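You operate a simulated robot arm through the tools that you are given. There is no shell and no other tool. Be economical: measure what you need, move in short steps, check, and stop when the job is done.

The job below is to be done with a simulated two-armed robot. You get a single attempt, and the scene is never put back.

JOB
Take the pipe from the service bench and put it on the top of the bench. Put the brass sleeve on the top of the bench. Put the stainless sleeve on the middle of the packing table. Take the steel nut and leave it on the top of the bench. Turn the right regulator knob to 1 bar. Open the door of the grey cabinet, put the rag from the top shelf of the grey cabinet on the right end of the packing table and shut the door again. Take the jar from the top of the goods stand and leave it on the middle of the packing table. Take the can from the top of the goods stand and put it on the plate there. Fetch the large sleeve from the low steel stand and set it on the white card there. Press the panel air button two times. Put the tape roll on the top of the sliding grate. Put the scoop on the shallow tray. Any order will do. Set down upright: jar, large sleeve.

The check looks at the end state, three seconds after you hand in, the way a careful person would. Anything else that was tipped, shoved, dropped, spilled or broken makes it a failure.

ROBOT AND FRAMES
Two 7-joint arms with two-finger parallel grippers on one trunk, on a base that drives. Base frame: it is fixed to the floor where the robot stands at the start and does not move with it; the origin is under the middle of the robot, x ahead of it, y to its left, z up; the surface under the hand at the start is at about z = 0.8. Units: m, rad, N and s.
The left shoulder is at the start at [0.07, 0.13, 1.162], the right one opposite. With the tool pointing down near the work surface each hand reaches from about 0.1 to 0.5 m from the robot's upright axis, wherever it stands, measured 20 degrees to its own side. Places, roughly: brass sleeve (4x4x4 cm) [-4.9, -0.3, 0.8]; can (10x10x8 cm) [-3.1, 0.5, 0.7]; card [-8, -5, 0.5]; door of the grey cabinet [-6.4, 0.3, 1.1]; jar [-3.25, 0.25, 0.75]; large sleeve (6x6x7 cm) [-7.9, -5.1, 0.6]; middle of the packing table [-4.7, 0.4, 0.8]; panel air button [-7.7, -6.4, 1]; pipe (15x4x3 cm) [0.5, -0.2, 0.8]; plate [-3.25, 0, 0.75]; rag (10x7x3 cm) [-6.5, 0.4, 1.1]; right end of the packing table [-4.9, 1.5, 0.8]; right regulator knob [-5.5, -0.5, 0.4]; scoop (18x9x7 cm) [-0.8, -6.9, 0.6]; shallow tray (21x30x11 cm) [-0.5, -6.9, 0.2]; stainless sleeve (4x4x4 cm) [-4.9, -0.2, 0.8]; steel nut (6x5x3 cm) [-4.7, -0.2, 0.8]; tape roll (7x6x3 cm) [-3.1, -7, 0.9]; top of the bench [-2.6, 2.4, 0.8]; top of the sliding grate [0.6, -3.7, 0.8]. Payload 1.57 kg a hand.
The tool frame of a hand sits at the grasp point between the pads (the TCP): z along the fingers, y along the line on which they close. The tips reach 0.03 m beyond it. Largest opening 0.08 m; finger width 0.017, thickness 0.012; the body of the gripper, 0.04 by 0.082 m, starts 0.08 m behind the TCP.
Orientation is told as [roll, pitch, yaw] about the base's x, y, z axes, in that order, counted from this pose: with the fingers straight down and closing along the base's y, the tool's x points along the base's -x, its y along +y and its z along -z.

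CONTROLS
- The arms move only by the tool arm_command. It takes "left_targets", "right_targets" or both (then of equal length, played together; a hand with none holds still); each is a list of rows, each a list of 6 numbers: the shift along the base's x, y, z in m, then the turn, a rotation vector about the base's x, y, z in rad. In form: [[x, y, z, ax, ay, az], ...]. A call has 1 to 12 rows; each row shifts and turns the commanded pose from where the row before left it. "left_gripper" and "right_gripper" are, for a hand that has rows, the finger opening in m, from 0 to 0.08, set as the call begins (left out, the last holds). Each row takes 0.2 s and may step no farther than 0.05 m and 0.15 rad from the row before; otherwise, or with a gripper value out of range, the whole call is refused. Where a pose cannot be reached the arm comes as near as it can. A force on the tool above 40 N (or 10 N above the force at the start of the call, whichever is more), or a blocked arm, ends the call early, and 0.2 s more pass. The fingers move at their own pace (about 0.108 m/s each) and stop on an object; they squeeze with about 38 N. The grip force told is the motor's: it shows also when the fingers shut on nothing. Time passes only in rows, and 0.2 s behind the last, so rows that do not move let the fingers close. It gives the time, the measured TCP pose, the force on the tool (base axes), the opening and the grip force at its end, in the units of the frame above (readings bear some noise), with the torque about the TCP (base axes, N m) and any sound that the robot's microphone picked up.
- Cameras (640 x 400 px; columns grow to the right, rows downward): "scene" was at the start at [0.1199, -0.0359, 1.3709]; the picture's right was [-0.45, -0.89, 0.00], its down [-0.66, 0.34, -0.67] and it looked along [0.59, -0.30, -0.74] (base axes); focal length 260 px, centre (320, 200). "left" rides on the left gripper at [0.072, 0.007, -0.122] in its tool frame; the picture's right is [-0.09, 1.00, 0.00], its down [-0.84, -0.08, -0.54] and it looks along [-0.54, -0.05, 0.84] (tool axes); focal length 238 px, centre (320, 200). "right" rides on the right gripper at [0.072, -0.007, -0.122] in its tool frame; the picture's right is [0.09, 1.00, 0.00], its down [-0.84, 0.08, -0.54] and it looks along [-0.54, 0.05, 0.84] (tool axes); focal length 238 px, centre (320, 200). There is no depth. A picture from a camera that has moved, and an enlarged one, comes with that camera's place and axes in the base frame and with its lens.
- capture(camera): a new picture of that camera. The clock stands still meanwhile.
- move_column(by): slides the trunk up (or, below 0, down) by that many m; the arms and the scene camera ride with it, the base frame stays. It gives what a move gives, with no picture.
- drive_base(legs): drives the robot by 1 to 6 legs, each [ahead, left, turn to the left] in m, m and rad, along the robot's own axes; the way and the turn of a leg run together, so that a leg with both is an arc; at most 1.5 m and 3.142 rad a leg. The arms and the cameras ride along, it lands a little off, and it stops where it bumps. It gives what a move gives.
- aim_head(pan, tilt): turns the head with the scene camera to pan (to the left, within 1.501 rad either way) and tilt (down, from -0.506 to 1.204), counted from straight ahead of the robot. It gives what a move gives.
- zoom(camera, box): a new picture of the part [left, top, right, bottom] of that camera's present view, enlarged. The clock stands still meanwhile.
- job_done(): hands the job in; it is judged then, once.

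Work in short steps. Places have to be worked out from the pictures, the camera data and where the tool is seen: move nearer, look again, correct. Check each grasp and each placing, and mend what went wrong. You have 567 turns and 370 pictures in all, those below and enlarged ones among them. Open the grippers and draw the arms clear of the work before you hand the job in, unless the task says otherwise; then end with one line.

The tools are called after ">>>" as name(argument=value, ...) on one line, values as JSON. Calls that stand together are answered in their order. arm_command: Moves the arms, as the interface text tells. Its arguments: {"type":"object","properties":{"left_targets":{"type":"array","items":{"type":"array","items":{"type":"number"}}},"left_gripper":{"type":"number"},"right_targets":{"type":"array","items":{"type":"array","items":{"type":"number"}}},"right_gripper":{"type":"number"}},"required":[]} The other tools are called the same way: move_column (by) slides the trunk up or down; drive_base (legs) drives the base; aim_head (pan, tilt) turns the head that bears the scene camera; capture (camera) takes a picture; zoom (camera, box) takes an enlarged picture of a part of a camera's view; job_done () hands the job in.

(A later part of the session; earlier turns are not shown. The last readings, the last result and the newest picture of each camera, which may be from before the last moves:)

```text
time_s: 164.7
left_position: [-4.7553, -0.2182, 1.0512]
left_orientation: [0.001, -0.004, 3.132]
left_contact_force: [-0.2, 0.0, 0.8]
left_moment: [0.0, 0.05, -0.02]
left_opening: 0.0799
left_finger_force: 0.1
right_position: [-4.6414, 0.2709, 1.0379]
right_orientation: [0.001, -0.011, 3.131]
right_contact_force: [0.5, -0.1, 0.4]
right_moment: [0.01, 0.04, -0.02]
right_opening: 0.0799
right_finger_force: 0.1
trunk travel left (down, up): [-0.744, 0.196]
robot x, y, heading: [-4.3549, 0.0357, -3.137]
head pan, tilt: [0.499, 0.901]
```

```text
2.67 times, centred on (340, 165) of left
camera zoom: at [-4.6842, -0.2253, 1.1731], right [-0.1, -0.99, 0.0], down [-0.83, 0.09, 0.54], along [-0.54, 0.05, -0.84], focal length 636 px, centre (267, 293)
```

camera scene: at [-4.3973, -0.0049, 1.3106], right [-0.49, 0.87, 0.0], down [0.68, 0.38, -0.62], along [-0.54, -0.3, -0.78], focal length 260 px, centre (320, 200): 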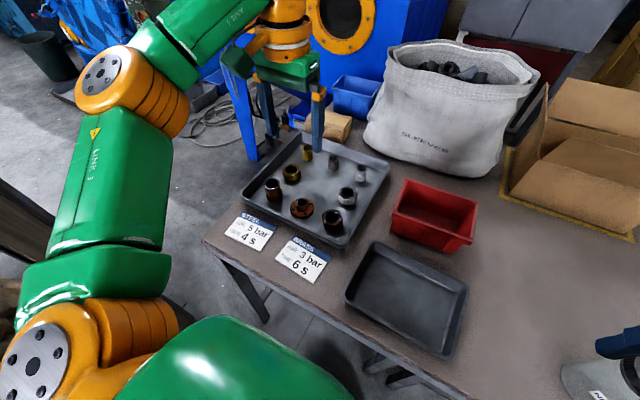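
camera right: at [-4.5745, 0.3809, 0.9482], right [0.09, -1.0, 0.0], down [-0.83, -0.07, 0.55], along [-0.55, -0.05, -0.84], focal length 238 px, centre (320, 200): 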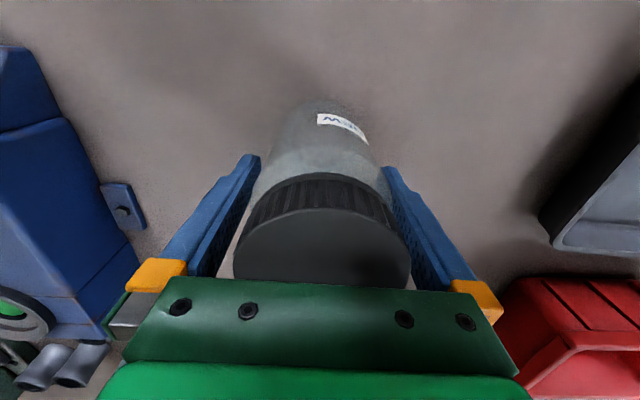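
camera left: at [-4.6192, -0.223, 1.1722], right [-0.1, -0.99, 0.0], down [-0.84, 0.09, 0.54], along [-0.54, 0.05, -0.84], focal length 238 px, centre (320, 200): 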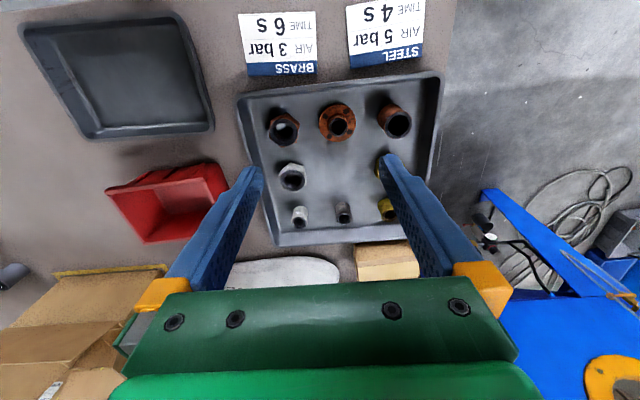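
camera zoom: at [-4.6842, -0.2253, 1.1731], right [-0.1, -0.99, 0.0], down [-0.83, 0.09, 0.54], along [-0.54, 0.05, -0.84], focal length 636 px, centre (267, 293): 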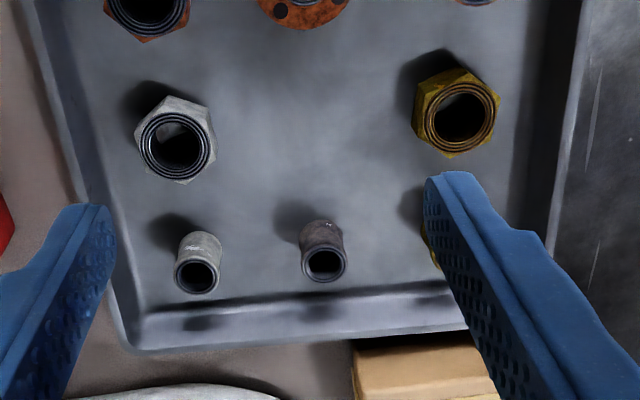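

Both candidate sleeves are visible: a light mottled one and a darker one. I go lower for a closer look at their surface.

>>> arm_command(left_targets=[[-0.01, 0.01, -0.045, 0, 0, 0], [-0.01, 0.01, -0.045, 0, 0, 0], [0, 0, 0, 0, 0, 0]])

>>> zoom(camera="left", box=[270, 130, 370, 210])

>>> zoom(camera="scene", box=[260, 120, 420, 230])

```text
time_s: 165.5
left_position: [-4.7788, -0.1981, 0.9568]
left_orientation: [0.002, 0.003, 3.13]
left_contact_force: [-0.5, -0.4, 0.0]
left_moment: [-0.04, 0.0, 0.0]
left_opening: 0.08
left_finger_force: 0.1
right_position: [-4.6459, 0.2711, 1.0356]
right_orientation: [0.001, -0.007, 3.13]
right_contact_force: [0.4, -0.1, -0.8]
right_moment: [0.0, 0.01, 0.0]
right_opening: 0.08
right_finger_force: 0.1
trunk travel left (down, up): [-0.744, 0.196]
robot x, y, heading: [-4.3493, 0.0343, -3.135]
head pan, tilt: [0.499, 0.901]
```

```text
5.00 times, centred on (320, 170) of left
camera zoom: at [-4.7089, -0.2055, 1.0792], right [-0.1, -0.99, 0.0], down [-0.84, 0.09, 0.54], along [-0.54, 0.05, -0.84], focal length 1192 px, centre (320, 350)
```

zoom: 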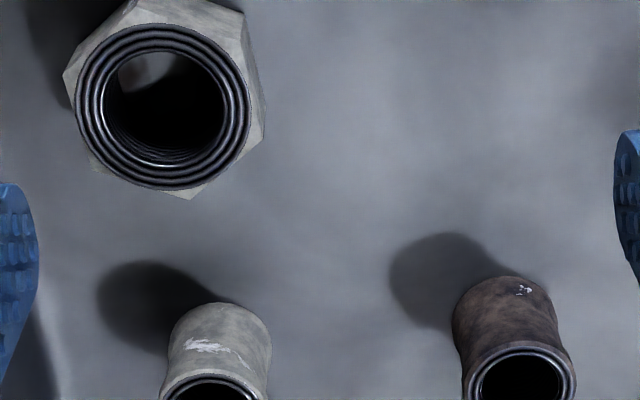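

```text
3.64 times, centred on (340, 175) of scene
camera zoom: at [-4.4666, -0.0052, 1.3106], right [-0.48, 0.87, 0.0], down [0.69, 0.38, -0.62], along [-0.54, -0.3, -0.78], focal length 947 px, centre (247, 291)
```

zoom: 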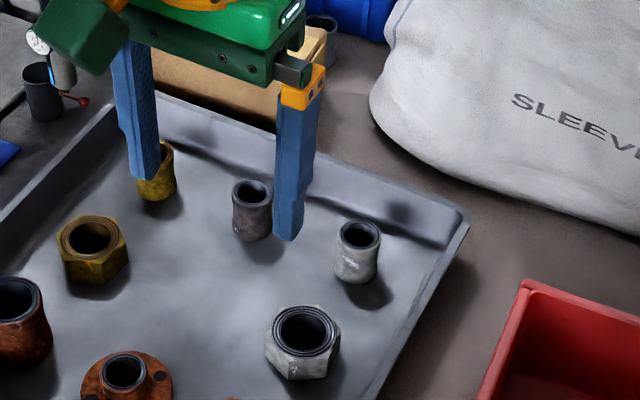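

The brass sleeve at (-4.889, -0.324) needs me about 13 cm further left, still clear of the post. I sidestep and look down the left side again.

>>> drive_base(legs=[[0.0, 0.12, 0]])

>>> aim_head(pan=1.4, tilt=0.9)

>>> capture(camera="scene")

```text
time_s: 166.7
left_position: [-4.7779, -0.315, 0.9576]
left_orientation: [0.002, -0.001, 3.131]
left_contact_force: [0.1, 0.2, 0.7]
left_moment: [0.06, 0.03, 0.01]
left_opening: 0.08
left_finger_force: 0.0
right_position: [-4.6451, 0.1547, 1.0365]
right_orientation: [0.001, -0.006, 3.134]
right_contact_force: [0.6, 0.3, -1.0]
right_moment: [0.01, 0.02, 0.03]
right_opening: 0.0802
right_finger_force: 0.0
trunk travel left (down, up): [-0.744, 0.196]
robot x, y, heading: [-4.3476, -0.0869, -3.135]
head pan, tilt: [0.499, 0.901]
```

```text
time_s: 167.9
left_position: [-4.7783, -0.3151, 0.9579]
left_orientation: [0.001, 0.002, 3.132]
left_contact_force: [0.0, 0.3, -0.7]
left_moment: [0.0, 0.01, 0.02]
left_opening: 0.08
left_finger_force: 0.1
right_position: [-4.6459, 0.1529, 1.0358]
right_orientation: [-0.002, -0.005, 3.133]
right_contact_force: [-0.2, 0.1, 0.6]
right_moment: [-0.02, 0.01, -0.03]
right_opening: 0.0798
right_finger_force: 0.0
trunk travel left (down, up): [-0.744, 0.196]
robot x, y, heading: [-4.3513, -0.0831, -3.132]
head pan, tilt: [1.4, 0.901]
```

```text
292 pictures are left
camera scene: at [-4.4127, -0.1602, 1.3106], right [-0.99, 0.16, 0.0], down [0.13, 0.77, -0.62], along [-0.1, -0.61, -0.78], focal length 260 px, centre (320, 200)
```

scene: 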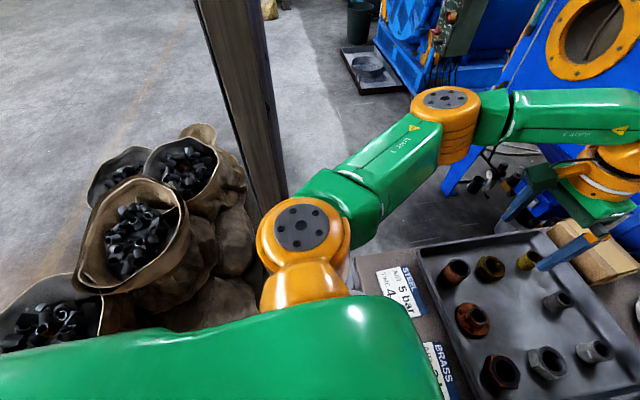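

Room is sufficient. I tilt the left hand forward about 26° while moving above the brass sleeve.

>>> arm_command(left_targets=[[-0.03, -0.003, 0, 0, 0.15, 0], [-0.03, -0.003, 0, 0, 0.15, 0], [-0.025, -0.003, 0, 0, 0.15, 0], [-0.025, 0, 0, 0, 0, 0], [0, 0, 0, 0, 0, 0]])

>>> capture(camera="left")

```text
time_s: 169.1
left_position: [-4.886, -0.3242, 0.959]
left_orientation: [0.007, -0.449, 3.131]
left_contact_force: [0.0, -0.4, -0.2]
left_moment: [0.0, 0.01, 0.0]
left_opening: 0.0799
left_finger_force: 0.1
right_position: [-4.6454, 0.1531, 1.0354]
right_orientation: [0.0, -0.007, 3.133]
right_contact_force: [0.7, 0.4, -0.7]
right_moment: [0.03, 0.03, 0.0]
right_opening: 0.0801
right_finger_force: 0.0
trunk travel left (down, up): [-0.744, 0.196]
robot x, y, heading: [-4.3493, -0.0822, -3.14]
head pan, tilt: [1.4, 0.901]
```

```text
291 pictures are left
camera left: at [-4.7701, -0.3311, 1.0367], right [-0.09, -0.99, 0.05], down [-0.52, 0.09, 0.85], along [-0.85, 0.05, -0.52], focal length 238 px, centre (320, 200)
```

left: 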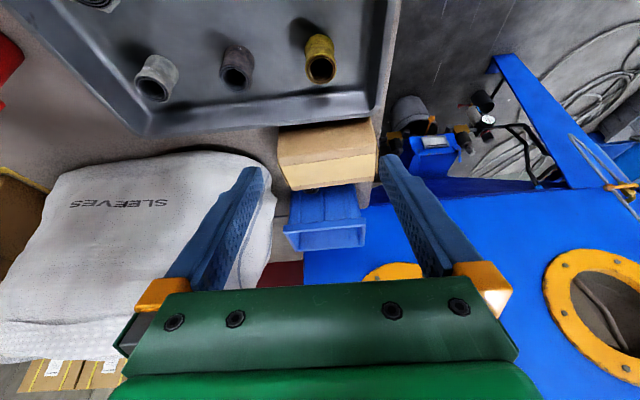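

The brass sleeve is at about (-4.897, -0.331). I correct and go down in two stages.

>>> arm_command(left_targets=[[-0.008, -0.006, -0.04, 0, 0, 0], [0, 0, -0.04, 0, 0, 0], [0, 0, 0, 0, 0, 0]], left_gripper=0.06)

>>> capture(camera="left")

```text
time_s: 169.9
left_position: [-4.8977, -0.3307, 0.877]
left_orientation: [0.008, -0.449, 3.129]
left_contact_force: [0.4, 0.3, 0.3]
left_moment: [-0.01, 0.01, -0.02]
left_opening: 0.0599
left_finger_force: 0.1
right_position: [-4.6451, 0.1538, 1.037]
right_orientation: [0.001, -0.006, 3.134]
right_contact_force: [-0.7, -0.2, 0.3]
right_moment: [0.0, 0.02, -0.01]
right_opening: 0.0802
right_finger_force: 0.1
trunk travel left (down, up): [-0.744, 0.196]
robot x, y, heading: [-4.35, -0.0838, -3.134]
head pan, tilt: [1.4, 0.901]
```

```text
290 pictures are left
camera left: at [-4.7811, -0.3382, 0.9565], right [-0.09, -0.99, 0.05], down [-0.52, 0.09, 0.85], along [-0.85, 0.05, -0.52], focal length 238 px, centre (320, 200)
```

left: 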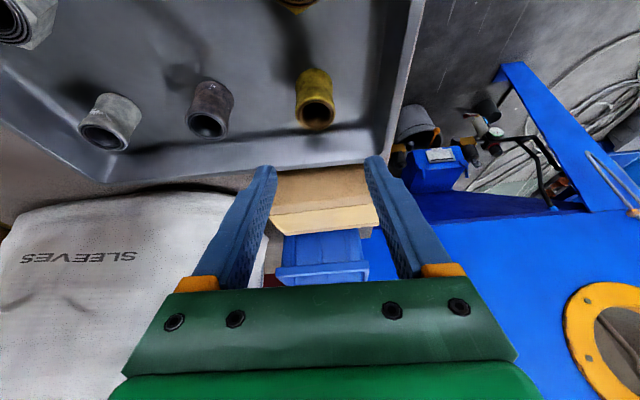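

Two views give its top at (-4.895, -0.332, 0.81). I descend to TCP z ≈ 0.803 and close.

>>> arm_command(left_targets=[[0.003, -0.002, -0.035, 0, 0, 0], [0, 0, -0.03, 0, 0, 0], [0, 0, -0.008, 0, 0, 0], [0, 0, 0, 0, 0, 0]])

>>> arm_command(left_targets=[[0, 0, 0, 0, 0, 0], [0, 0, 0, 0, 0, 0], [0, 0, 0, 0, 0, 0]], left_gripper=0.01)

>>> capture(camera="left")

```text
time_s: 170.9
left_position: [-4.8941, -0.335, 0.8041]
left_orientation: [0.007, -0.447, 3.13]
left_contact_force: [-0.6, 0.6, 0.3]
left_moment: [0.01, 0.01, -0.02]
left_opening: 0.0602
left_finger_force: 0.0
right_position: [-4.6461, 0.1536, 1.036]
right_orientation: [-0.001, -0.006, 3.136]
right_contact_force: [0.4, 0.6, 0.4]
right_moment: [-0.02, 0.0, -0.02]
right_opening: 0.0801
right_finger_force: 0.1
trunk travel left (down, up): [-0.744, 0.196]
robot x, y, heading: [-4.35, -0.0821, -3.133]
head pan, tilt: [1.4, 0.901]
```

```text
time_s: 171.7
left_position: [-4.8933, -0.3345, 0.8056]
left_orientation: [0.006, -0.449, 3.129]
left_contact_force: [0.5, 1.2, 0.2]
left_moment: [0.08, 0.02, -0.02]
left_opening: 0.031
left_finger_force: 37.7
right_position: [-4.6463, 0.1538, 1.0356]
right_orientation: [-0.001, -0.008, 3.132]
right_contact_force: [-0.6, -0.2, 0.8]
right_moment: [-0.05, 0.0, -0.01]
right_opening: 0.0795
right_finger_force: 0.1
trunk travel left (down, up): [-0.744, 0.196]
robot x, y, heading: [-4.3527, -0.0842, -3.133]
head pan, tilt: [1.4, 0.901]
```

```text
289 pictures are left
camera left: at [-4.7782, -0.34, 0.8834], right [-0.09, -0.99, 0.05], down [-0.52, 0.09, 0.85], along [-0.85, 0.05, -0.52], focal length 238 px, centre (320, 200)
```

left: 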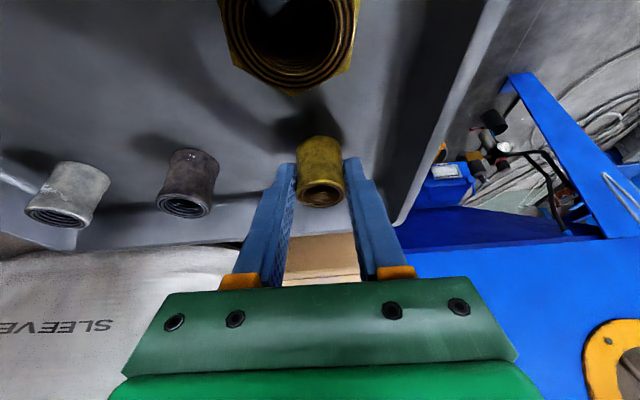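

Brass sleeve gripped (31 mm). From here I zoom on the two other sleeves for their surface.

>>> zoom(camera="left", box=[0, 130, 240, 250])

>>> arm_command(left_targets=[[0, 0, 0.03, 0, 0, 0], [0, 0, 0.04, 0, 0, 0], [0, 0, 0.05, 0, 0, 0], [0, 0, 0.05, 0, 0, 0], [0.04, 0, 0, 0, -0.15, 0], [0.04, 0, 0, 0, -0.15, 0], [0.04, 0, 0, 0, -0.15, 0]])

>>> capture(camera="left")

```text
2.67 times, centred on (120, 190) of left
camera zoom: at [-4.7782, -0.34, 0.8834], right [-0.09, -0.99, 0.05], down [-0.52, 0.09, 0.85], along [-0.85, 0.05, -0.52], focal length 636 px, centre (853, 227)
```

zoom: 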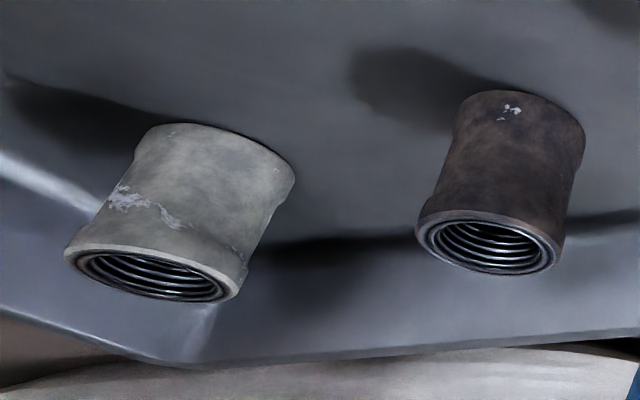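

```text
time_s: 173.3
left_position: [-4.7722, -0.3332, 0.9782]
left_orientation: [0.001, 0.004, 3.13]
left_contact_force: [-0.2, -0.9, -0.6]
left_moment: [0.02, 0.0, -0.03]
left_opening: 0.0308
left_finger_force: 38.4
right_position: [-4.6453, 0.1536, 1.0359]
right_orientation: [0.0, -0.006, 3.133]
right_contact_force: [-0.5, -0.7, 1.1]
right_moment: [0.01, 0.0, 0.01]
right_opening: 0.0799
right_finger_force: 0.0
trunk travel left (down, up): [-0.744, 0.196]
robot x, y, heading: [-4.352, -0.0825, -3.13]
head pan, tilt: [1.4, 0.901]
```

```text
287 pictures are left
camera left: at [-4.7031, -0.3394, 1.1], right [-0.1, -0.99, 0.0], down [-0.84, 0.09, 0.54], along [-0.54, 0.05, -0.84], focal length 238 px, centre (320, 200)
```

left: 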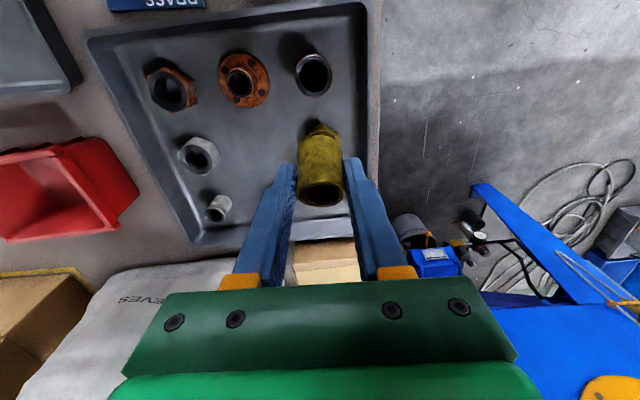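

The brass sleeve is held. I tuck the left hand nearer, back up slightly and turn 0.6 rad left so the right hand can take the steel nut.

>>> arm_command(left_targets=[[0.04, 0.02, 0.03, 0, 0, 0], [0.04, 0.02, 0.03, 0, 0, 0], [0.04, 0.02, 0.02, 0, 0, 0]])

>>> drive_base(legs=[[-0.05, -0.03, 0], [0, 0, 0.6]])

>>> aim_head(pan=0.0, tilt=0.9)

>>> capture(camera="right")

>>> capture(camera="scene")

```text
refused: row 1 steps farther than a row can; nothing moved
```

```text
time_s: 175.9
left_position: [-4.5122, -0.4965, 0.9755]
left_orientation: [0.002, 0.001, -2.556]
left_contact_force: [0.1, -0.8, -1.0]
left_moment: [0.01, -0.01, 0.0]
left_opening: 0.0307
left_finger_force: 37.4
right_position: [-4.6792, -0.0234, 1.0359]
right_orientation: [0.0, -0.007, -2.555]
right_contact_force: [-0.7, 0.9, -1.0]
right_moment: [0.03, 0.02, 0.02]
right_opening: 0.08
right_finger_force: 0.1
trunk travel left (down, up): [-0.744, 0.196]
robot x, y, heading: [-4.3042, -0.0571, -2.534]
head pan, tilt: [1.4, 0.901]
```

```text
time_s: 177.5
left_position: [-4.5129, -0.4979, 0.977]
left_orientation: [0.002, 0.002, -2.554]
left_contact_force: [-0.5, 0.5, -1.1]
left_moment: [0.02, 0.01, -0.01]
left_opening: 0.0309
left_finger_force: 38.3
right_position: [-4.6791, -0.0237, 1.0367]
right_orientation: [-0.001, -0.006, -2.554]
right_contact_force: [0.3, -0.2, 0.2]
right_moment: [-0.02, 0.03, 0.01]
right_opening: 0.0801
right_finger_force: 0.1
trunk travel left (down, up): [-0.744, 0.196]
robot x, y, heading: [-4.3001, -0.0553, -2.537]
head pan, tilt: [0.0, 0.901]
```

```text
286 pictures are left
camera right: at [-4.6222, 0.0219, 1.1573], right [0.63, -0.78, 0.0], down [-0.65, -0.53, 0.55], along [-0.43, -0.34, -0.84], focal length 238 px, centre (320, 200)
```

right: 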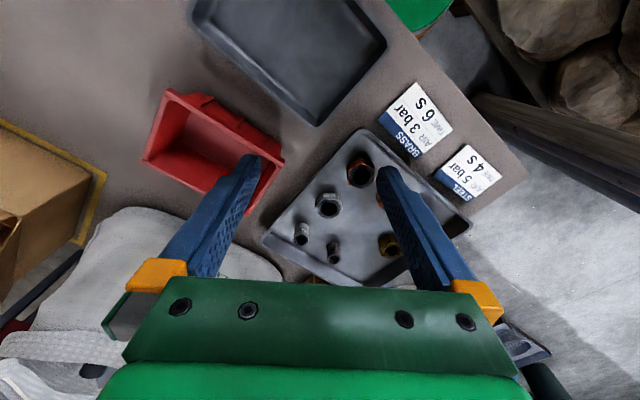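

```text
285 pictures are left
camera scene: at [-4.4045, -0.1269, 1.3105], right [-0.57, 0.82, 0.0], down [0.64, 0.45, -0.62], along [-0.51, -0.35, -0.78], focal length 260 px, centre (320, 200)
```

scene: 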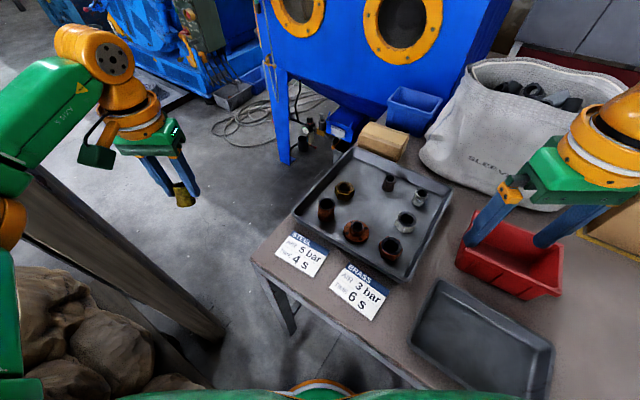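

The nut is at about (-4.72, -0.147). I bring the right hand above it.

>>> arm_command(right_targets=[[-0.013, -0.041, 0, 0, 0, 0], [-0.014, -0.041, 0, 0, 0, 0], [-0.014, -0.041, 0, 0, 0, 0], [0, 0, -0.045, 0, 0, 0], [0, 0, -0.045, 0, 0, 0], [0, 0, 0, 0, 0, 0]])

>>> capture(camera="right")

```text
time_s: 178.9
left_position: [-4.5122, -0.4974, 0.977]
left_orientation: [0.001, 0.004, -2.556]
left_contact_force: [-0.9, -0.1, -1.1]
left_moment: [0.02, 0.01, 0.0]
left_opening: 0.0309
left_finger_force: 37.7
right_position: [-4.7215, -0.1453, 0.9429]
right_orientation: [0.002, -0.007, -2.555]
right_contact_force: [-0.1, -1.1, 0.0]
right_moment: [-0.02, 0.01, 0.0]
right_opening: 0.08
right_finger_force: 0.0
trunk travel left (down, up): [-0.744, 0.196]
robot x, y, heading: [-4.3014, -0.0552, -2.537]
head pan, tilt: [0.0, 0.901]
```

```text
284 pictures are left
camera right: at [-4.6641, -0.0996, 1.0644], right [0.63, -0.78, 0.0], down [-0.65, -0.53, 0.55], along [-0.43, -0.34, -0.84], focal length 238 px, centre (320, 200)
```

right: 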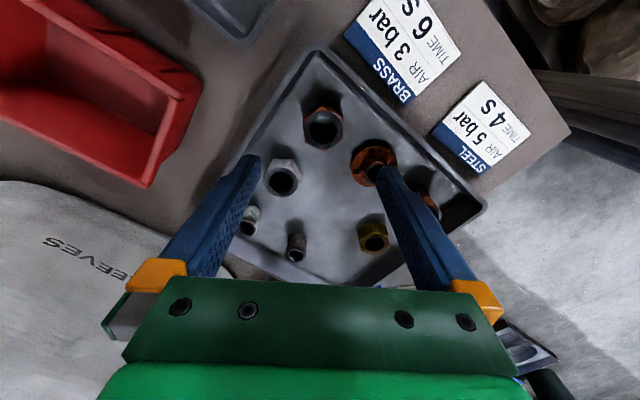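

The nut's flats face the fingers. I centre over (-4.724, -0.150), open 66 mm, descend to z ≈ 0.806 and close.

>>> arm_command(right_targets=[[-0.003, -0.005, -0.04, 0, 0, 0], [0, 0, -0.045, 0, 0, 0], [0, 0, -0.03, 0, 0, 0], [0, 0, 0, 0, 0, 0]], right_gripper=0.066)

>>> capture(camera="right")

```text
time_s: 179.9
left_position: [-4.5136, -0.4986, 0.9774]
left_orientation: [0.002, 0.001, -2.556]
left_contact_force: [-0.3, 0.0, -1.6]
left_moment: [0.02, -0.04, 0.01]
left_opening: 0.0307
left_finger_force: 38.1
right_position: [-4.7157, -0.1248, 0.8447]
right_orientation: [0.0, -0.006, -2.555]
right_contact_force: [0.0, 0.0, 0.7]
right_moment: [-0.03, 0.03, -0.01]
right_opening: 0.066
right_finger_force: 0.0
right hand out of reach, approached as far as the arm can: row 2, 3
trunk travel left (down, up): [-0.744, 0.196]
robot x, y, heading: [-4.3045, -0.0559, -2.539]
head pan, tilt: [0.0, 0.901]
```

```text
283 pictures are left
camera right: at [-4.659, -0.0785, 0.9657], right [0.63, -0.78, 0.0], down [-0.65, -0.53, 0.55], along [-0.43, -0.34, -0.84], focal length 238 px, centre (320, 200)
```

right: 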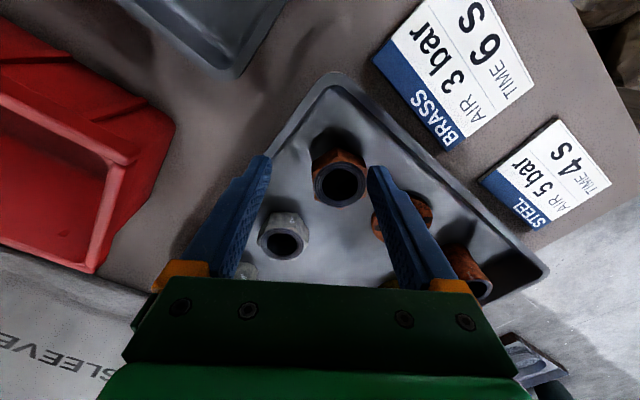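

The arm is limited low and inward. I go back up to (-4.724, -0.150, 0.943) and lower the trunk instead.

>>> arm_command(right_targets=[[0, -0.005, 0.045, 0, 0, 0], [-0.004, -0.01, 0.045, 0, 0, 0], [-0.004, -0.01, 0.01, 0, 0, 0], [0, 0, 0, 0, 0, 0]])

>>> arm_command(left_targets=[[0, 0, 0.04, 0, 0, 0], [0, 0, 0.04, 0, 0, 0], [0, 0, 0.04, 0, 0, 0]])

>>> move_column(by=-0.08)

>>> capture(camera="right")

```text
time_s: 180.9
left_position: [-4.512, -0.4983, 0.9782]
left_orientation: [0.001, 0.002, -2.555]
left_contact_force: [-0.2, 0.8, -1.4]
left_moment: [0.0, -0.02, 0.0]
left_opening: 0.0306
left_finger_force: 38.0
right_position: [-4.7241, -0.1495, 0.9458]
right_orientation: [0.001, -0.006, -2.555]
right_contact_force: [0.1, 0.2, -0.3]
right_moment: [0.02, 0.0, -0.01]
right_opening: 0.066
right_finger_force: 0.1
trunk travel left (down, up): [-0.744, 0.196]
robot x, y, heading: [-4.2991, -0.0554, -2.535]
head pan, tilt: [0.0, 0.901]
```

```text
time_s: 181.7
left_position: [-4.5107, -0.4953, 1.0976]
left_orientation: [0.0, 0.001, -2.556]
left_contact_force: [0.3, 0.7, -1.8]
left_moment: [0.02, -0.01, -0.02]
left_opening: 0.0303
left_finger_force: 37.8
right_position: [-4.7219, -0.1488, 0.9454]
right_orientation: [0.0, -0.007, -2.554]
right_contact_force: [0.2, 0.6, -0.5]
right_moment: [-0.05, 0.01, 0.0]
right_opening: 0.0659
right_finger_force: 0.0
trunk travel left (down, up): [-0.744, 0.196]
robot x, y, heading: [-4.3012, -0.057, -2.532]
head pan, tilt: [0.0, 0.901]
```

```text
time_s: 182.8
left_position: [-4.51, -0.4962, 1.0163]
left_orientation: [0.002, 0.001, -2.557]
left_contact_force: [0.5, -0.3, -2.0]
left_moment: [-0.01, 0.0, 0.0]
left_opening: 0.0299
left_finger_force: 38.0
right_position: [-4.7227, -0.1504, 0.8652]
right_orientation: [-0.001, -0.009, -2.555]
right_contact_force: [-0.3, -0.2, 0.1]
right_moment: [0.03, 0.01, -0.01]
right_opening: 0.0658
right_finger_force: 0.1
trunk travel left (down, up): [-0.664, 0.276]
robot x, y, heading: [-4.299, -0.0525, -2.532]
head pan, tilt: [0.0, 0.901]
```

```text
282 pictures are left
camera right: at [-4.6657, -0.1048, 0.987], right [0.63, -0.78, 0.0], down [-0.65, -0.53, 0.55], along [-0.43, -0.34, -0.84], focal length 238 px, centre (320, 200)
```

right: 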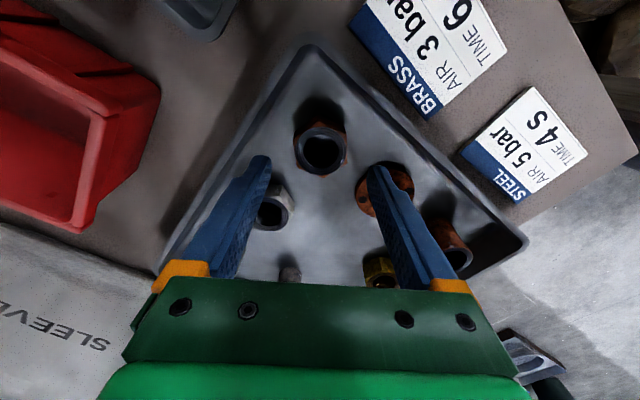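

Well aligned. I lower the trunk another 5.8 cm and close.

>>> move_column(by=-0.058)

>>> arm_command(right_targets=[[0, -0.002, 0, 0, 0, 0], [0, 0, 0, 0, 0, 0], [0, 0, 0, 0, 0, 0]], right_gripper=0.03)

>>> capture(camera="right")

```text
time_s: 183.8
left_position: [-4.5114, -0.4964, 0.9589]
left_orientation: [0.002, 0.003, -2.554]
left_contact_force: [0.1, -0.1, -1.9]
left_moment: [0.01, 0.01, -0.01]
left_opening: 0.0294
left_finger_force: 37.4
right_position: [-4.723, -0.1506, 0.8077]
right_orientation: [0.0, -0.007, -2.555]
right_contact_force: [-0.3, -0.5, 0.3]
right_moment: [0.01, -0.02, 0.0]
right_opening: 0.0659
right_finger_force: 0.2
trunk travel left (down, up): [-0.606, 0.334]
robot x, y, heading: [-4.3002, -0.0593, -2.538]
head pan, tilt: [0.0, 0.901]
```

```text
time_s: 184.6
left_position: [-4.5103, -0.4969, 0.9579]
left_orientation: [0.003, 0.001, -2.555]
left_contact_force: [0.1, -0.4, -0.8]
left_moment: [-0.03, 0.05, 0.03]
left_opening: 0.0296
left_finger_force: 38.0
right_position: [-4.7233, -0.1516, 0.8076]
right_orientation: [0.0, -0.008, -2.555]
right_contact_force: [0.4, 1.2, 1.1]
right_moment: [0.13, -0.07, -0.02]
right_opening: 0.0476
right_finger_force: 38.6
trunk travel left (down, up): [-0.606, 0.334]
robot x, y, heading: [-4.301, -0.0518, -2.536]
head pan, tilt: [0.0, 0.901]
```

```text
281 pictures are left
camera right: at [-4.6657, -0.1065, 0.9291], right [0.63, -0.78, 0.0], down [-0.65, -0.53, 0.55], along [-0.43, -0.34, -0.84], focal length 238 px, centre (320, 200)
```

right: 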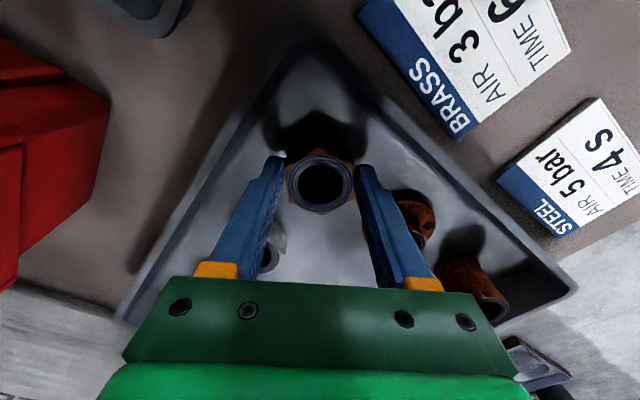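

Nut gripped (48 mm). I lift with the trunk and check both hands (the brass sleeve's opening crept a little).

>>> move_column(by=0.15)

>>> capture(camera="right")

>>> capture(camera="left")

```text
time_s: 186.4
left_position: [-4.5121, -0.4972, 1.1088]
left_orientation: [0.001, 0.001, -2.557]
left_contact_force: [-0.1, 0.3, -1.1]
left_moment: [-0.01, 0.0, -0.05]
left_opening: 0.0294
left_finger_force: 37.9
right_position: [-4.7238, -0.1526, 0.9572]
right_orientation: [-0.001, -0.005, -2.554]
right_contact_force: [0.6, 0.4, -2.1]
right_moment: [0.02, 0.01, -0.04]
right_opening: 0.0475
right_finger_force: 38.1
trunk travel left (down, up): [-0.756, 0.184]
robot x, y, heading: [-4.3025, -0.0565, -2.535]
head pan, tilt: [0.0, 0.901]
```

```text
280 pictures are left
camera right: at [-4.6665, -0.1072, 1.0787], right [0.63, -0.78, 0.0], down [-0.65, -0.53, 0.55], along [-0.43, -0.34, -0.84], focal length 238 px, centre (320, 200)
```

right: 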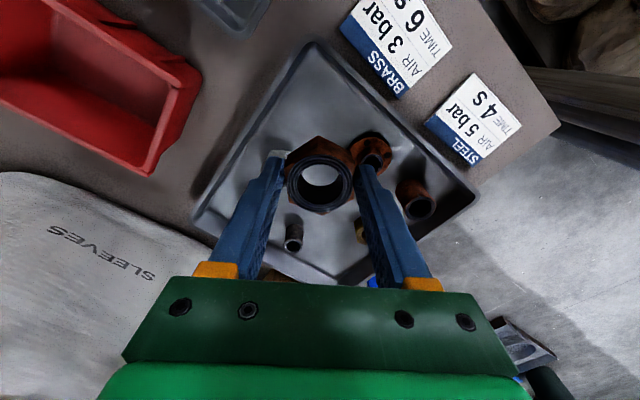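

```text
279 pictures are left
camera left: at [-4.4503, -0.4619, 1.2301], right [0.47, -0.88, 0.0], down [-0.74, -0.4, 0.54], along [-0.47, -0.26, -0.84], focal length 238 px, centre (320, 200)
```

left: 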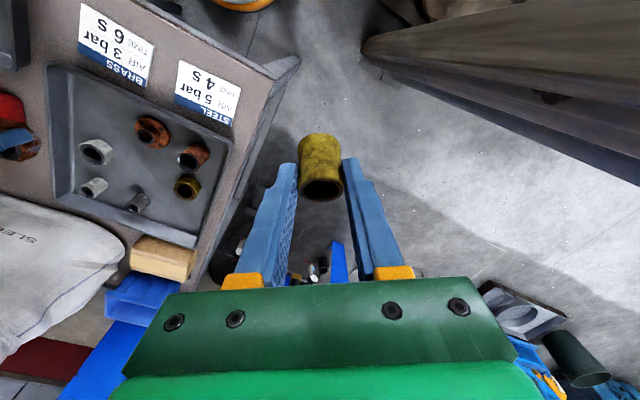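

The sleeve sits low in the fingers; I watch whether it creeps: wait a second and zoom.

>>> arm_command(left_targets=[[0, 0, 0, 0, 0, 0], [0, 0, 0, 0, 0, 0], [0, 0, 0, 0, 0, 0], [0, 0, 0, 0, 0, 0], [0, 0, 0, 0, 0, 0]], left_gripper=0.0)

>>> zoom(camera="left", box=[240, 110, 400, 210])

```text
time_s: 187.6
left_position: [-4.5118, -0.4972, 1.1071]
left_orientation: [0.002, 0.002, -2.555]
left_contact_force: [0.7, 1.0, -2.2]
left_moment: [0.01, -0.01, -0.03]
left_opening: 0.0293
left_finger_force: 38.1
right_position: [-4.7241, -0.1524, 0.9565]
right_orientation: [0.001, -0.006, -2.555]
right_contact_force: [0.6, 0.0, -2.2]
right_moment: [0.03, 0.01, -0.02]
right_opening: 0.0475
right_finger_force: 37.9
trunk travel left (down, up): [-0.756, 0.184]
robot x, y, heading: [-4.2983, -0.0525, -2.534]
head pan, tilt: [0.0, 0.901]
```

```text
4.00 times, centred on (320, 160) of left
camera zoom: at [-4.4503, -0.4619, 1.2302], right [0.47, -0.88, 0.0], down [-0.74, -0.4, 0.54], along [-0.47, -0.26, -0.84], focal length 953 px, centre (320, 360)
```

zoom: 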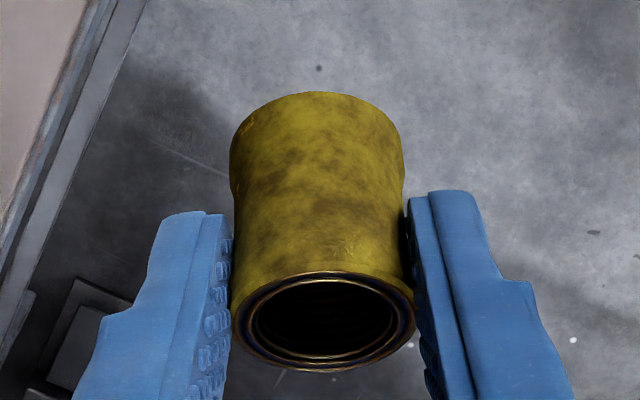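

The waist of the sleeve is now held and stable at 29 mm. I raise the trunk and drive out of the gap, round to the bench, monitoring the grips.

>>> move_column(by=0.12)

>>> drive_base(legs=[[-0.5, 0, 0], [0, 0, -2.177]])

>>> drive_base(legs=[[1.2, 0, 0]])

>>> aim_head(pan=-1.4, tilt=0.45)

>>> capture(camera="scene")

```text
time_s: 189.1
left_position: [-4.5117, -0.4982, 1.2291]
left_orientation: [0.0, 0.002, -2.554]
left_contact_force: [-0.4, 0.3, -1.7]
left_moment: [-0.03, 0.02, 0.01]
left_opening: 0.029
left_finger_force: 38.4
right_position: [-4.7242, -0.1526, 1.0779]
right_orientation: [0.001, -0.005, -2.557]
right_contact_force: [-0.1, 0.7, -2.4]
right_moment: [0.01, 0.03, -0.02]
right_opening: 0.0473
right_finger_force: 38.0
trunk travel left (down, up): [-0.876, 0.064]
robot x, y, heading: [-4.3009, -0.056, -2.542]
head pan, tilt: [0.0, 0.901]
```

```text
time_s: 197.1
left_position: [-4.1435, 0.6451, 1.2275]
left_orientation: [0.003, 0.002, 1.575]
left_contact_force: [-0.4, -0.4, -0.1]
left_moment: [0.07, 0.03, 0.01]
left_opening: 0.029
left_finger_force: 38.1
right_position: [-3.7387, 0.6351, 1.0758]
right_orientation: [0.002, -0.006, 1.579]
right_contact_force: [-0.2, 0.6, -0.9]
right_moment: [-0.01, 0.0, -0.02]
right_opening: 0.0468
right_finger_force: 37.6
trunk travel left (down, up): [-0.876, 0.064]
robot x, y, heading: [-3.8881, 0.2269, 1.596]
head pan, tilt: [0.0, 0.901]
```

```text
time_s: 203.3
left_position: [-4.1049, 1.8765, 1.2282]
left_orientation: [0.002, 0.001, 1.512]
left_contact_force: [-0.6, -0.4, -1.5]
left_moment: [0.02, 0.01, 0.05]
left_opening: 0.0289
left_finger_force: 38.0
right_position: [-3.7017, 1.8381, 1.077]
right_orientation: [-0.001, -0.006, 1.512]
right_contact_force: [-0.2, 0.1, -2.5]
right_moment: [-0.03, -0.01, 0.0]
right_opening: 0.0465
right_finger_force: 38.0
trunk travel left (down, up): [-0.876, 0.064]
robot x, y, heading: [-3.88, 1.4424, 1.532]
head pan, tilt: [0.0, 0.901]
```

```text
time_s: 204.8
left_position: [-4.1052, 1.8763, 1.228]
left_orientation: [0.003, 0.001, 1.511]
left_contact_force: [0.9, -0.2, -1.9]
left_moment: [-0.02, 0.0, 0.02]
left_opening: 0.0291
left_finger_force: 38.3
right_position: [-3.7025, 1.8399, 1.0771]
right_orientation: [0.0, -0.006, 1.514]
right_contact_force: [0.0, 0.8, -1.9]
right_moment: [-0.03, 0.0, -0.01]
right_opening: 0.0466
right_finger_force: 37.9
trunk travel left (down, up): [-0.876, 0.064]
robot x, y, heading: [-3.8783, 1.4433, 1.533]
head pan, tilt: [-1.4, 0.45]
```

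```text
277 pictures are left
camera scene: at [-3.7859, 1.505, 1.4808], right [0.13, -0.99, 0.0], down [-0.43, -0.06, -0.9], along [0.89, 0.12, -0.44], focal length 260 px, centre (320, 200)
```

scene: 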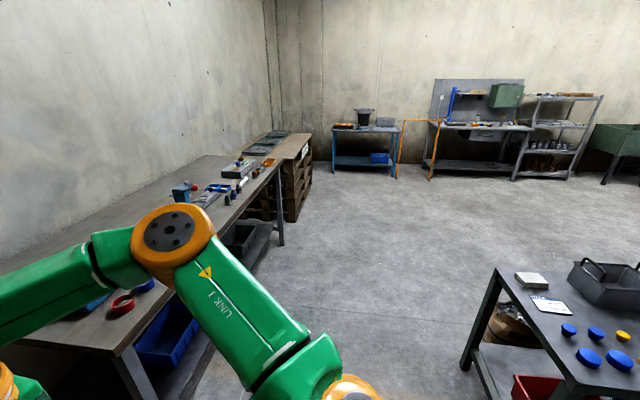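

The route sideways is clear. I read the card on the goods stand in passing, then sidestep 1.3 m right.

>>> zoom(camera="scene", box=[505, 265, 605, 335])

>>> drive_base(legs=[[0.0, -1.33, 0.04]])

>>> aim_head(pan=0, tilt=0.8)

>>> capture(camera="scene")

```text
5.71 times, centred on (555, 300) of scene
camera zoom: at [-3.7859, 1.505, 1.4808], right [0.13, -0.99, 0.0], down [-0.43, -0.06, -0.9], along [0.89, 0.12, -0.44], focal length 1488 px, centre (-1023, -371)
```

zoom: 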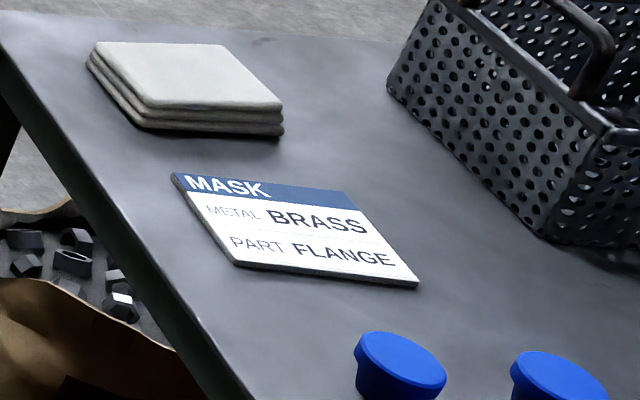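

```text
time_s: 211.4
left_position: [-2.8055, 1.8359, 1.2283]
left_orientation: [0.002, 0.0, 1.547]
left_contact_force: [-0.6, 0.1, -1.5]
left_moment: [-0.03, 0.03, 0.01]
left_opening: 0.0289
left_finger_force: 38.0
right_position: [-2.4017, 1.8135, 1.0788]
right_orientation: [-0.001, -0.005, 1.548]
right_contact_force: [1.5, -0.4, -2.4]
right_moment: [-0.02, -0.02, 0.01]
right_opening: 0.0462
right_finger_force: 38.3
trunk travel left (down, up): [-0.876, 0.064]
robot x, y, heading: [-2.5693, 1.41, 1.561]
head pan, tilt: [-1.4, 0.45]
```

```text
time_s: 212.9
left_position: [-2.8049, 1.8357, 1.2288]
left_orientation: [0.001, 0.002, 1.547]
left_contact_force: [0.0, 0.4, -2.3]
left_moment: [0.02, -0.01, 0.01]
left_opening: 0.0287
left_finger_force: 37.8
right_position: [-2.4022, 1.8132, 1.0779]
right_orientation: [0.0, -0.008, 1.546]
right_contact_force: [0.3, 0.1, -1.8]
right_moment: [0.0, 0.01, 0.0]
right_opening: 0.046
right_finger_force: 38.0
trunk travel left (down, up): [-0.876, 0.064]
robot x, y, heading: [-2.561, 1.4076, 1.566]
head pan, tilt: [0.0, 0.799]
```

```text
275 pictures are left
camera scene: at [-2.5634, 1.542, 1.4504], right [1.0, -0.01, 0.0], down [-0.01, -0.72, -0.7], along [0.01, 0.7, -0.72], focal length 260 px, centre (320, 200)
```

scene: 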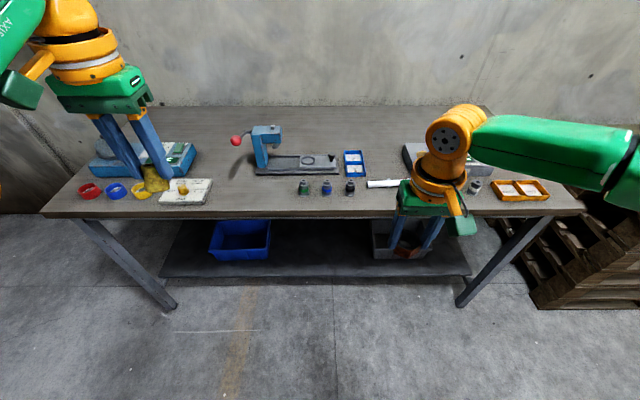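

Free strip on the bench: x ≈ -2.87…-2.65, y ≈ 2.09–2.24. I drive 0.36 m ahead and a little left, for placing the sleeve first with the left hand.

>>> drive_base(legs=[[0.36, 0.05, 0]])

>>> arm_command(left_targets=[[0.02, -0.015, -0.04, 0, 0, 0], [0.02, -0.015, -0.04, 0, 0, 0], [0, 0, -0.04, 0, 0, 0], [0, 0, 0, 0, 0, 0]])

>>> capture(camera="left")

>>> capture(camera="scene")

```text
time_s: 215.2
left_position: [-2.8566, 2.1853, 1.2297]
left_orientation: [0.001, 0.001, 1.554]
left_contact_force: [0.9, -0.4, -0.8]
left_moment: [0.02, 0.03, 0.02]
left_opening: 0.0291
left_finger_force: 38.0
right_position: [-2.452, 2.164, 1.0783]
right_orientation: [-0.002, -0.009, 1.554]
right_contact_force: [0.2, -0.2, -2.1]
right_moment: [-0.02, 0.02, 0.01]
right_opening: 0.0459
right_finger_force: 38.5
trunk travel left (down, up): [-0.876, 0.064]
robot x, y, heading: [-2.6141, 1.7594, 1.566]
head pan, tilt: [0.0, 0.799]
```

```text
time_s: 216.2
left_position: [-2.8182, 2.1572, 1.1101]
left_orientation: [0.001, 0.002, 1.553]
left_contact_force: [0.5, 0.7, -0.2]
left_moment: [0.03, 0.01, -0.02]
left_opening: 0.029
left_finger_force: 37.8
right_position: [-2.4538, 2.1661, 1.0771]
right_orientation: [0.001, -0.006, 1.554]
right_contact_force: [0.1, 0.2, -2.3]
right_moment: [-0.03, -0.02, 0.05]
right_opening: 0.0459
right_finger_force: 38.7
trunk travel left (down, up): [-0.876, 0.064]
robot x, y, heading: [-2.6116, 1.7625, 1.568]
head pan, tilt: [0.0, 0.799]
```

```text
274 pictures are left
camera left: at [-2.8277, 2.0857, 1.2321], right [-0.99, 0.11, 0.0], down [0.09, 0.84, 0.54], along [0.06, 0.54, -0.84], focal length 238 px, centre (320, 200)
```

left: 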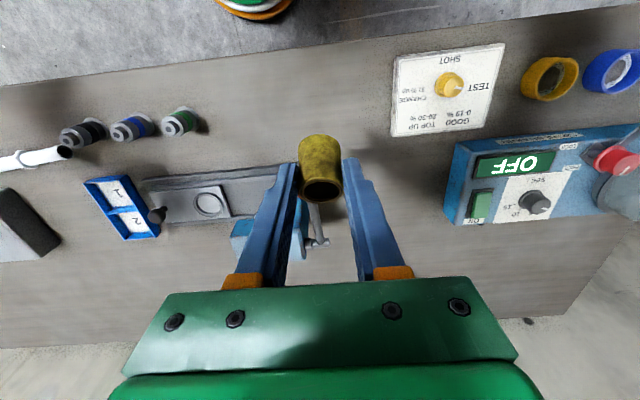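

```text
273 pictures are left
camera scene: at [-2.6137, 1.8937, 1.4503], right [1.0, 0.0, 0.0], down [0.0, -0.72, -0.7], along [0.0, 0.7, -0.72], focal length 260 px, centre (320, 200)
```

scene: 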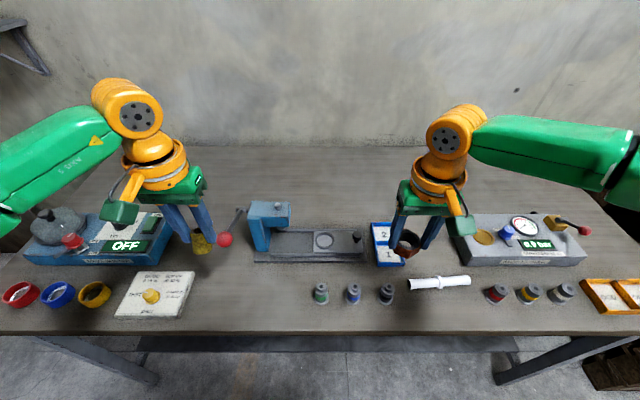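

Below the sleeve it is free (x -2.92…-2.635). I lower the trunk 10 cm, then the left hand further until the sleeve touches.

>>> move_column(by=-0.1)

>>> arm_command(left_targets=[[0, -0.01, -0.04, 0, 0, 0], [0, 0, -0.04, 0, 0, 0], [0, 0, -0.02, 0, 0, 0], [0, 0, 0, 0, 0, 0]])

>>> capture(camera="scene")

```text
time_s: 217.5
left_position: [-2.8179, 2.1576, 1.0102]
left_orientation: [0.001, 0.002, 1.554]
left_contact_force: [0.5, 0.9, -1.5]
left_moment: [-0.02, -0.03, 0.01]
left_opening: 0.0288
left_finger_force: 38.0
right_position: [-2.4538, 2.1653, 0.9766]
right_orientation: [-0.001, -0.005, 1.553]
right_contact_force: [-0.1, 0.3, -1.7]
right_moment: [0.0, 0.01, -0.03]
right_opening: 0.0461
right_finger_force: 37.4
trunk travel left (down, up): [-0.776, 0.164]
robot x, y, heading: [-2.6147, 1.7587, 1.57]
head pan, tilt: [0.0, 0.799]
```

```text
time_s: 218.5
left_position: [-2.819, 2.1367, 0.9159]
left_orientation: [0.001, -0.008, 1.553]
left_contact_force: [0.8, -29.0, 1.8]
left_moment: [2.51, 0.06, -0.54]
left_opening: 0.029
left_finger_force: 37.6
right_position: [-2.4528, 2.1542, 0.9835]
right_orientation: [0.001, -0.019, 1.556]
right_contact_force: [-0.3, 0.6, -2.5]
right_moment: [-0.02, -0.01, 0.01]
right_opening: 0.0459
right_finger_force: 37.6
trunk travel left (down, up): [-0.776, 0.164]
robot x, y, heading: [-2.6152, 1.7606, 1.571]
head pan, tilt: [0.0, 0.799]
```

```text
272 pictures are left
camera scene: at [-2.6121, 1.8762, 1.352], right [1.0, 0.0, 0.0], down [0.0, -0.71, -0.71], along [0.0, 0.71, -0.71], focal length 260 px, centre (320, 200)
```

scene: 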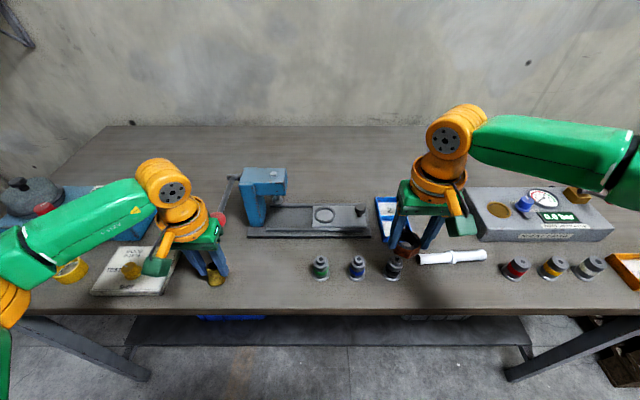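

The hand is pushed towards me by 29 N – the gripper touches the red ball of the press lever. I pull back towards me at once.

>>> arm_command(left_targets=[[0, -0.02, 0.0, 0, 0, 0], [0, -0.02, 0.0, 0, 0, 0]])

>>> zoom(camera="scene", box=[120, 130, 400, 310])

>>> capture(camera="left")

```text
time_s: 219.1
left_position: [-2.8193, 2.1046, 0.9115]
left_orientation: [0.002, -0.002, 1.553]
left_contact_force: [0.0, -0.6, -1.8]
left_moment: [0.05, 0.0, -0.03]
left_opening: 0.029
left_finger_force: 38.0
right_position: [-2.4538, 2.1629, 0.9789]
right_orientation: [-0.002, -0.011, 1.555]
right_contact_force: [0.5, -0.5, -1.8]
right_moment: [0.01, 0.04, 0.0]
right_opening: 0.046
right_finger_force: 38.4
trunk travel left (down, up): [-0.776, 0.164]
robot x, y, heading: [-2.6123, 1.7639, 1.572]
head pan, tilt: [0.0, 0.799]
```

```text
2.22 times, centred on (260, 220) of scene
camera zoom: at [-2.6134, 1.8891, 1.3508], right [1.0, 0.0, 0.0], down [0.0, -0.72, -0.7], along [0.0, 0.7, -0.72], focal length 579 px, centre (453, 156)
```

zoom: 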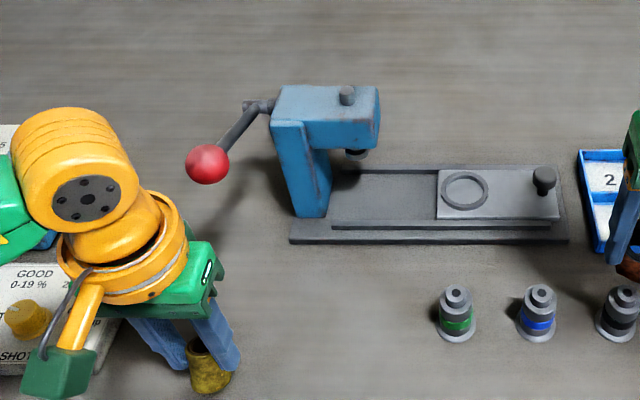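

```text
270 pictures are left
camera left: at [-2.8284, 2.0331, 1.0335], right [-0.99, 0.11, 0.0], down [0.09, 0.83, 0.54], along [0.06, 0.54, -0.84], focal length 238 px, centre (320, 200)
```

left: 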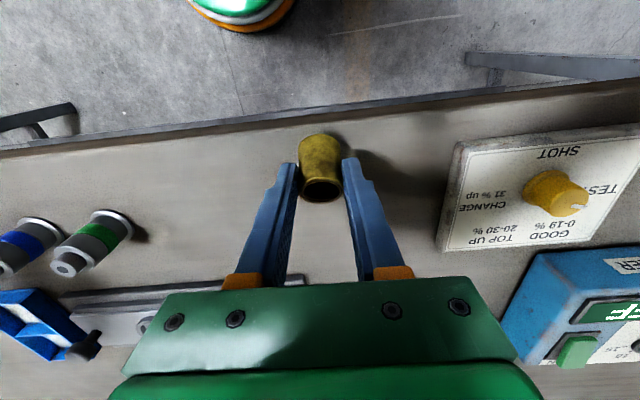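

The lever ball sits at (-2.792, 2.18, 1.045) and by three views has not moved. I shift the sleeve left to x ≈ -2.868, y ≈ 2.118, away from it, and lower in small steps.

>>> arm_command(left_targets=[[-0.025, 0.005, 0.0, 0, 0, 0], [-0.025, 0.008, 0, 0, 0, 0], [0, 0, 0, 0, 0, 0]])

>>> arm_command(left_targets=[[0, 0, -0.006, 0, 0, 0], [0, 0, -0.006, 0, 0, 0], [0, 0, 0, 0, 0, 0]])

>>> capture(camera="left")

```text
time_s: 219.9
left_position: [-2.8671, 2.1191, 0.9096]
left_orientation: [0.003, 0.003, 1.553]
left_contact_force: [0.5, -0.4, -1.7]
left_moment: [-0.02, 0.02, -0.02]
left_opening: 0.0289
left_finger_force: 38.3
right_position: [-2.4522, 2.1652, 0.9766]
right_orientation: [0.0, -0.005, 1.553]
right_contact_force: [-0.5, -0.5, -2.6]
right_moment: [-0.03, -0.04, -0.03]
right_opening: 0.0455
right_finger_force: 38.5
trunk travel left (down, up): [-0.776, 0.164]
robot x, y, heading: [-2.6114, 1.7631, 1.569]
head pan, tilt: [0.0, 0.799]
```

```text
time_s: 220.7
left_position: [-2.8673, 2.1175, 0.9001]
left_orientation: [0.003, -0.004, 1.553]
left_contact_force: [-6.3, 4.3, 31.0]
left_moment: [0.49, 0.24, 0.07]
left_opening: 0.029
left_finger_force: 38.0
right_position: [-2.4529, 2.1615, 0.9792]
right_orientation: [0.002, -0.01, 1.552]
right_contact_force: [-0.4, 0.9, -2.0]
right_moment: [0.01, -0.03, -0.02]
right_opening: 0.0456
right_finger_force: 37.7
trunk travel left (down, up): [-0.776, 0.164]
robot x, y, heading: [-2.6114, 1.7636, 1.569]
head pan, tilt: [0.0, 0.799]
```

```text
269 pictures are left
camera left: at [-2.8768, 2.0455, 1.0222], right [-0.99, 0.11, 0.0], down [0.09, 0.83, 0.55], along [0.06, 0.54, -0.84], focal length 238 px, centre (320, 200)
```

left: 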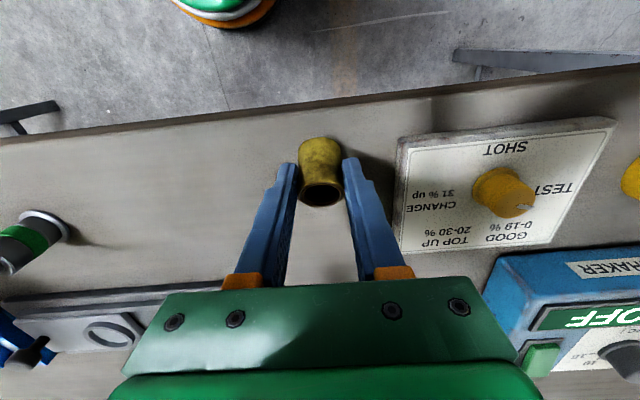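

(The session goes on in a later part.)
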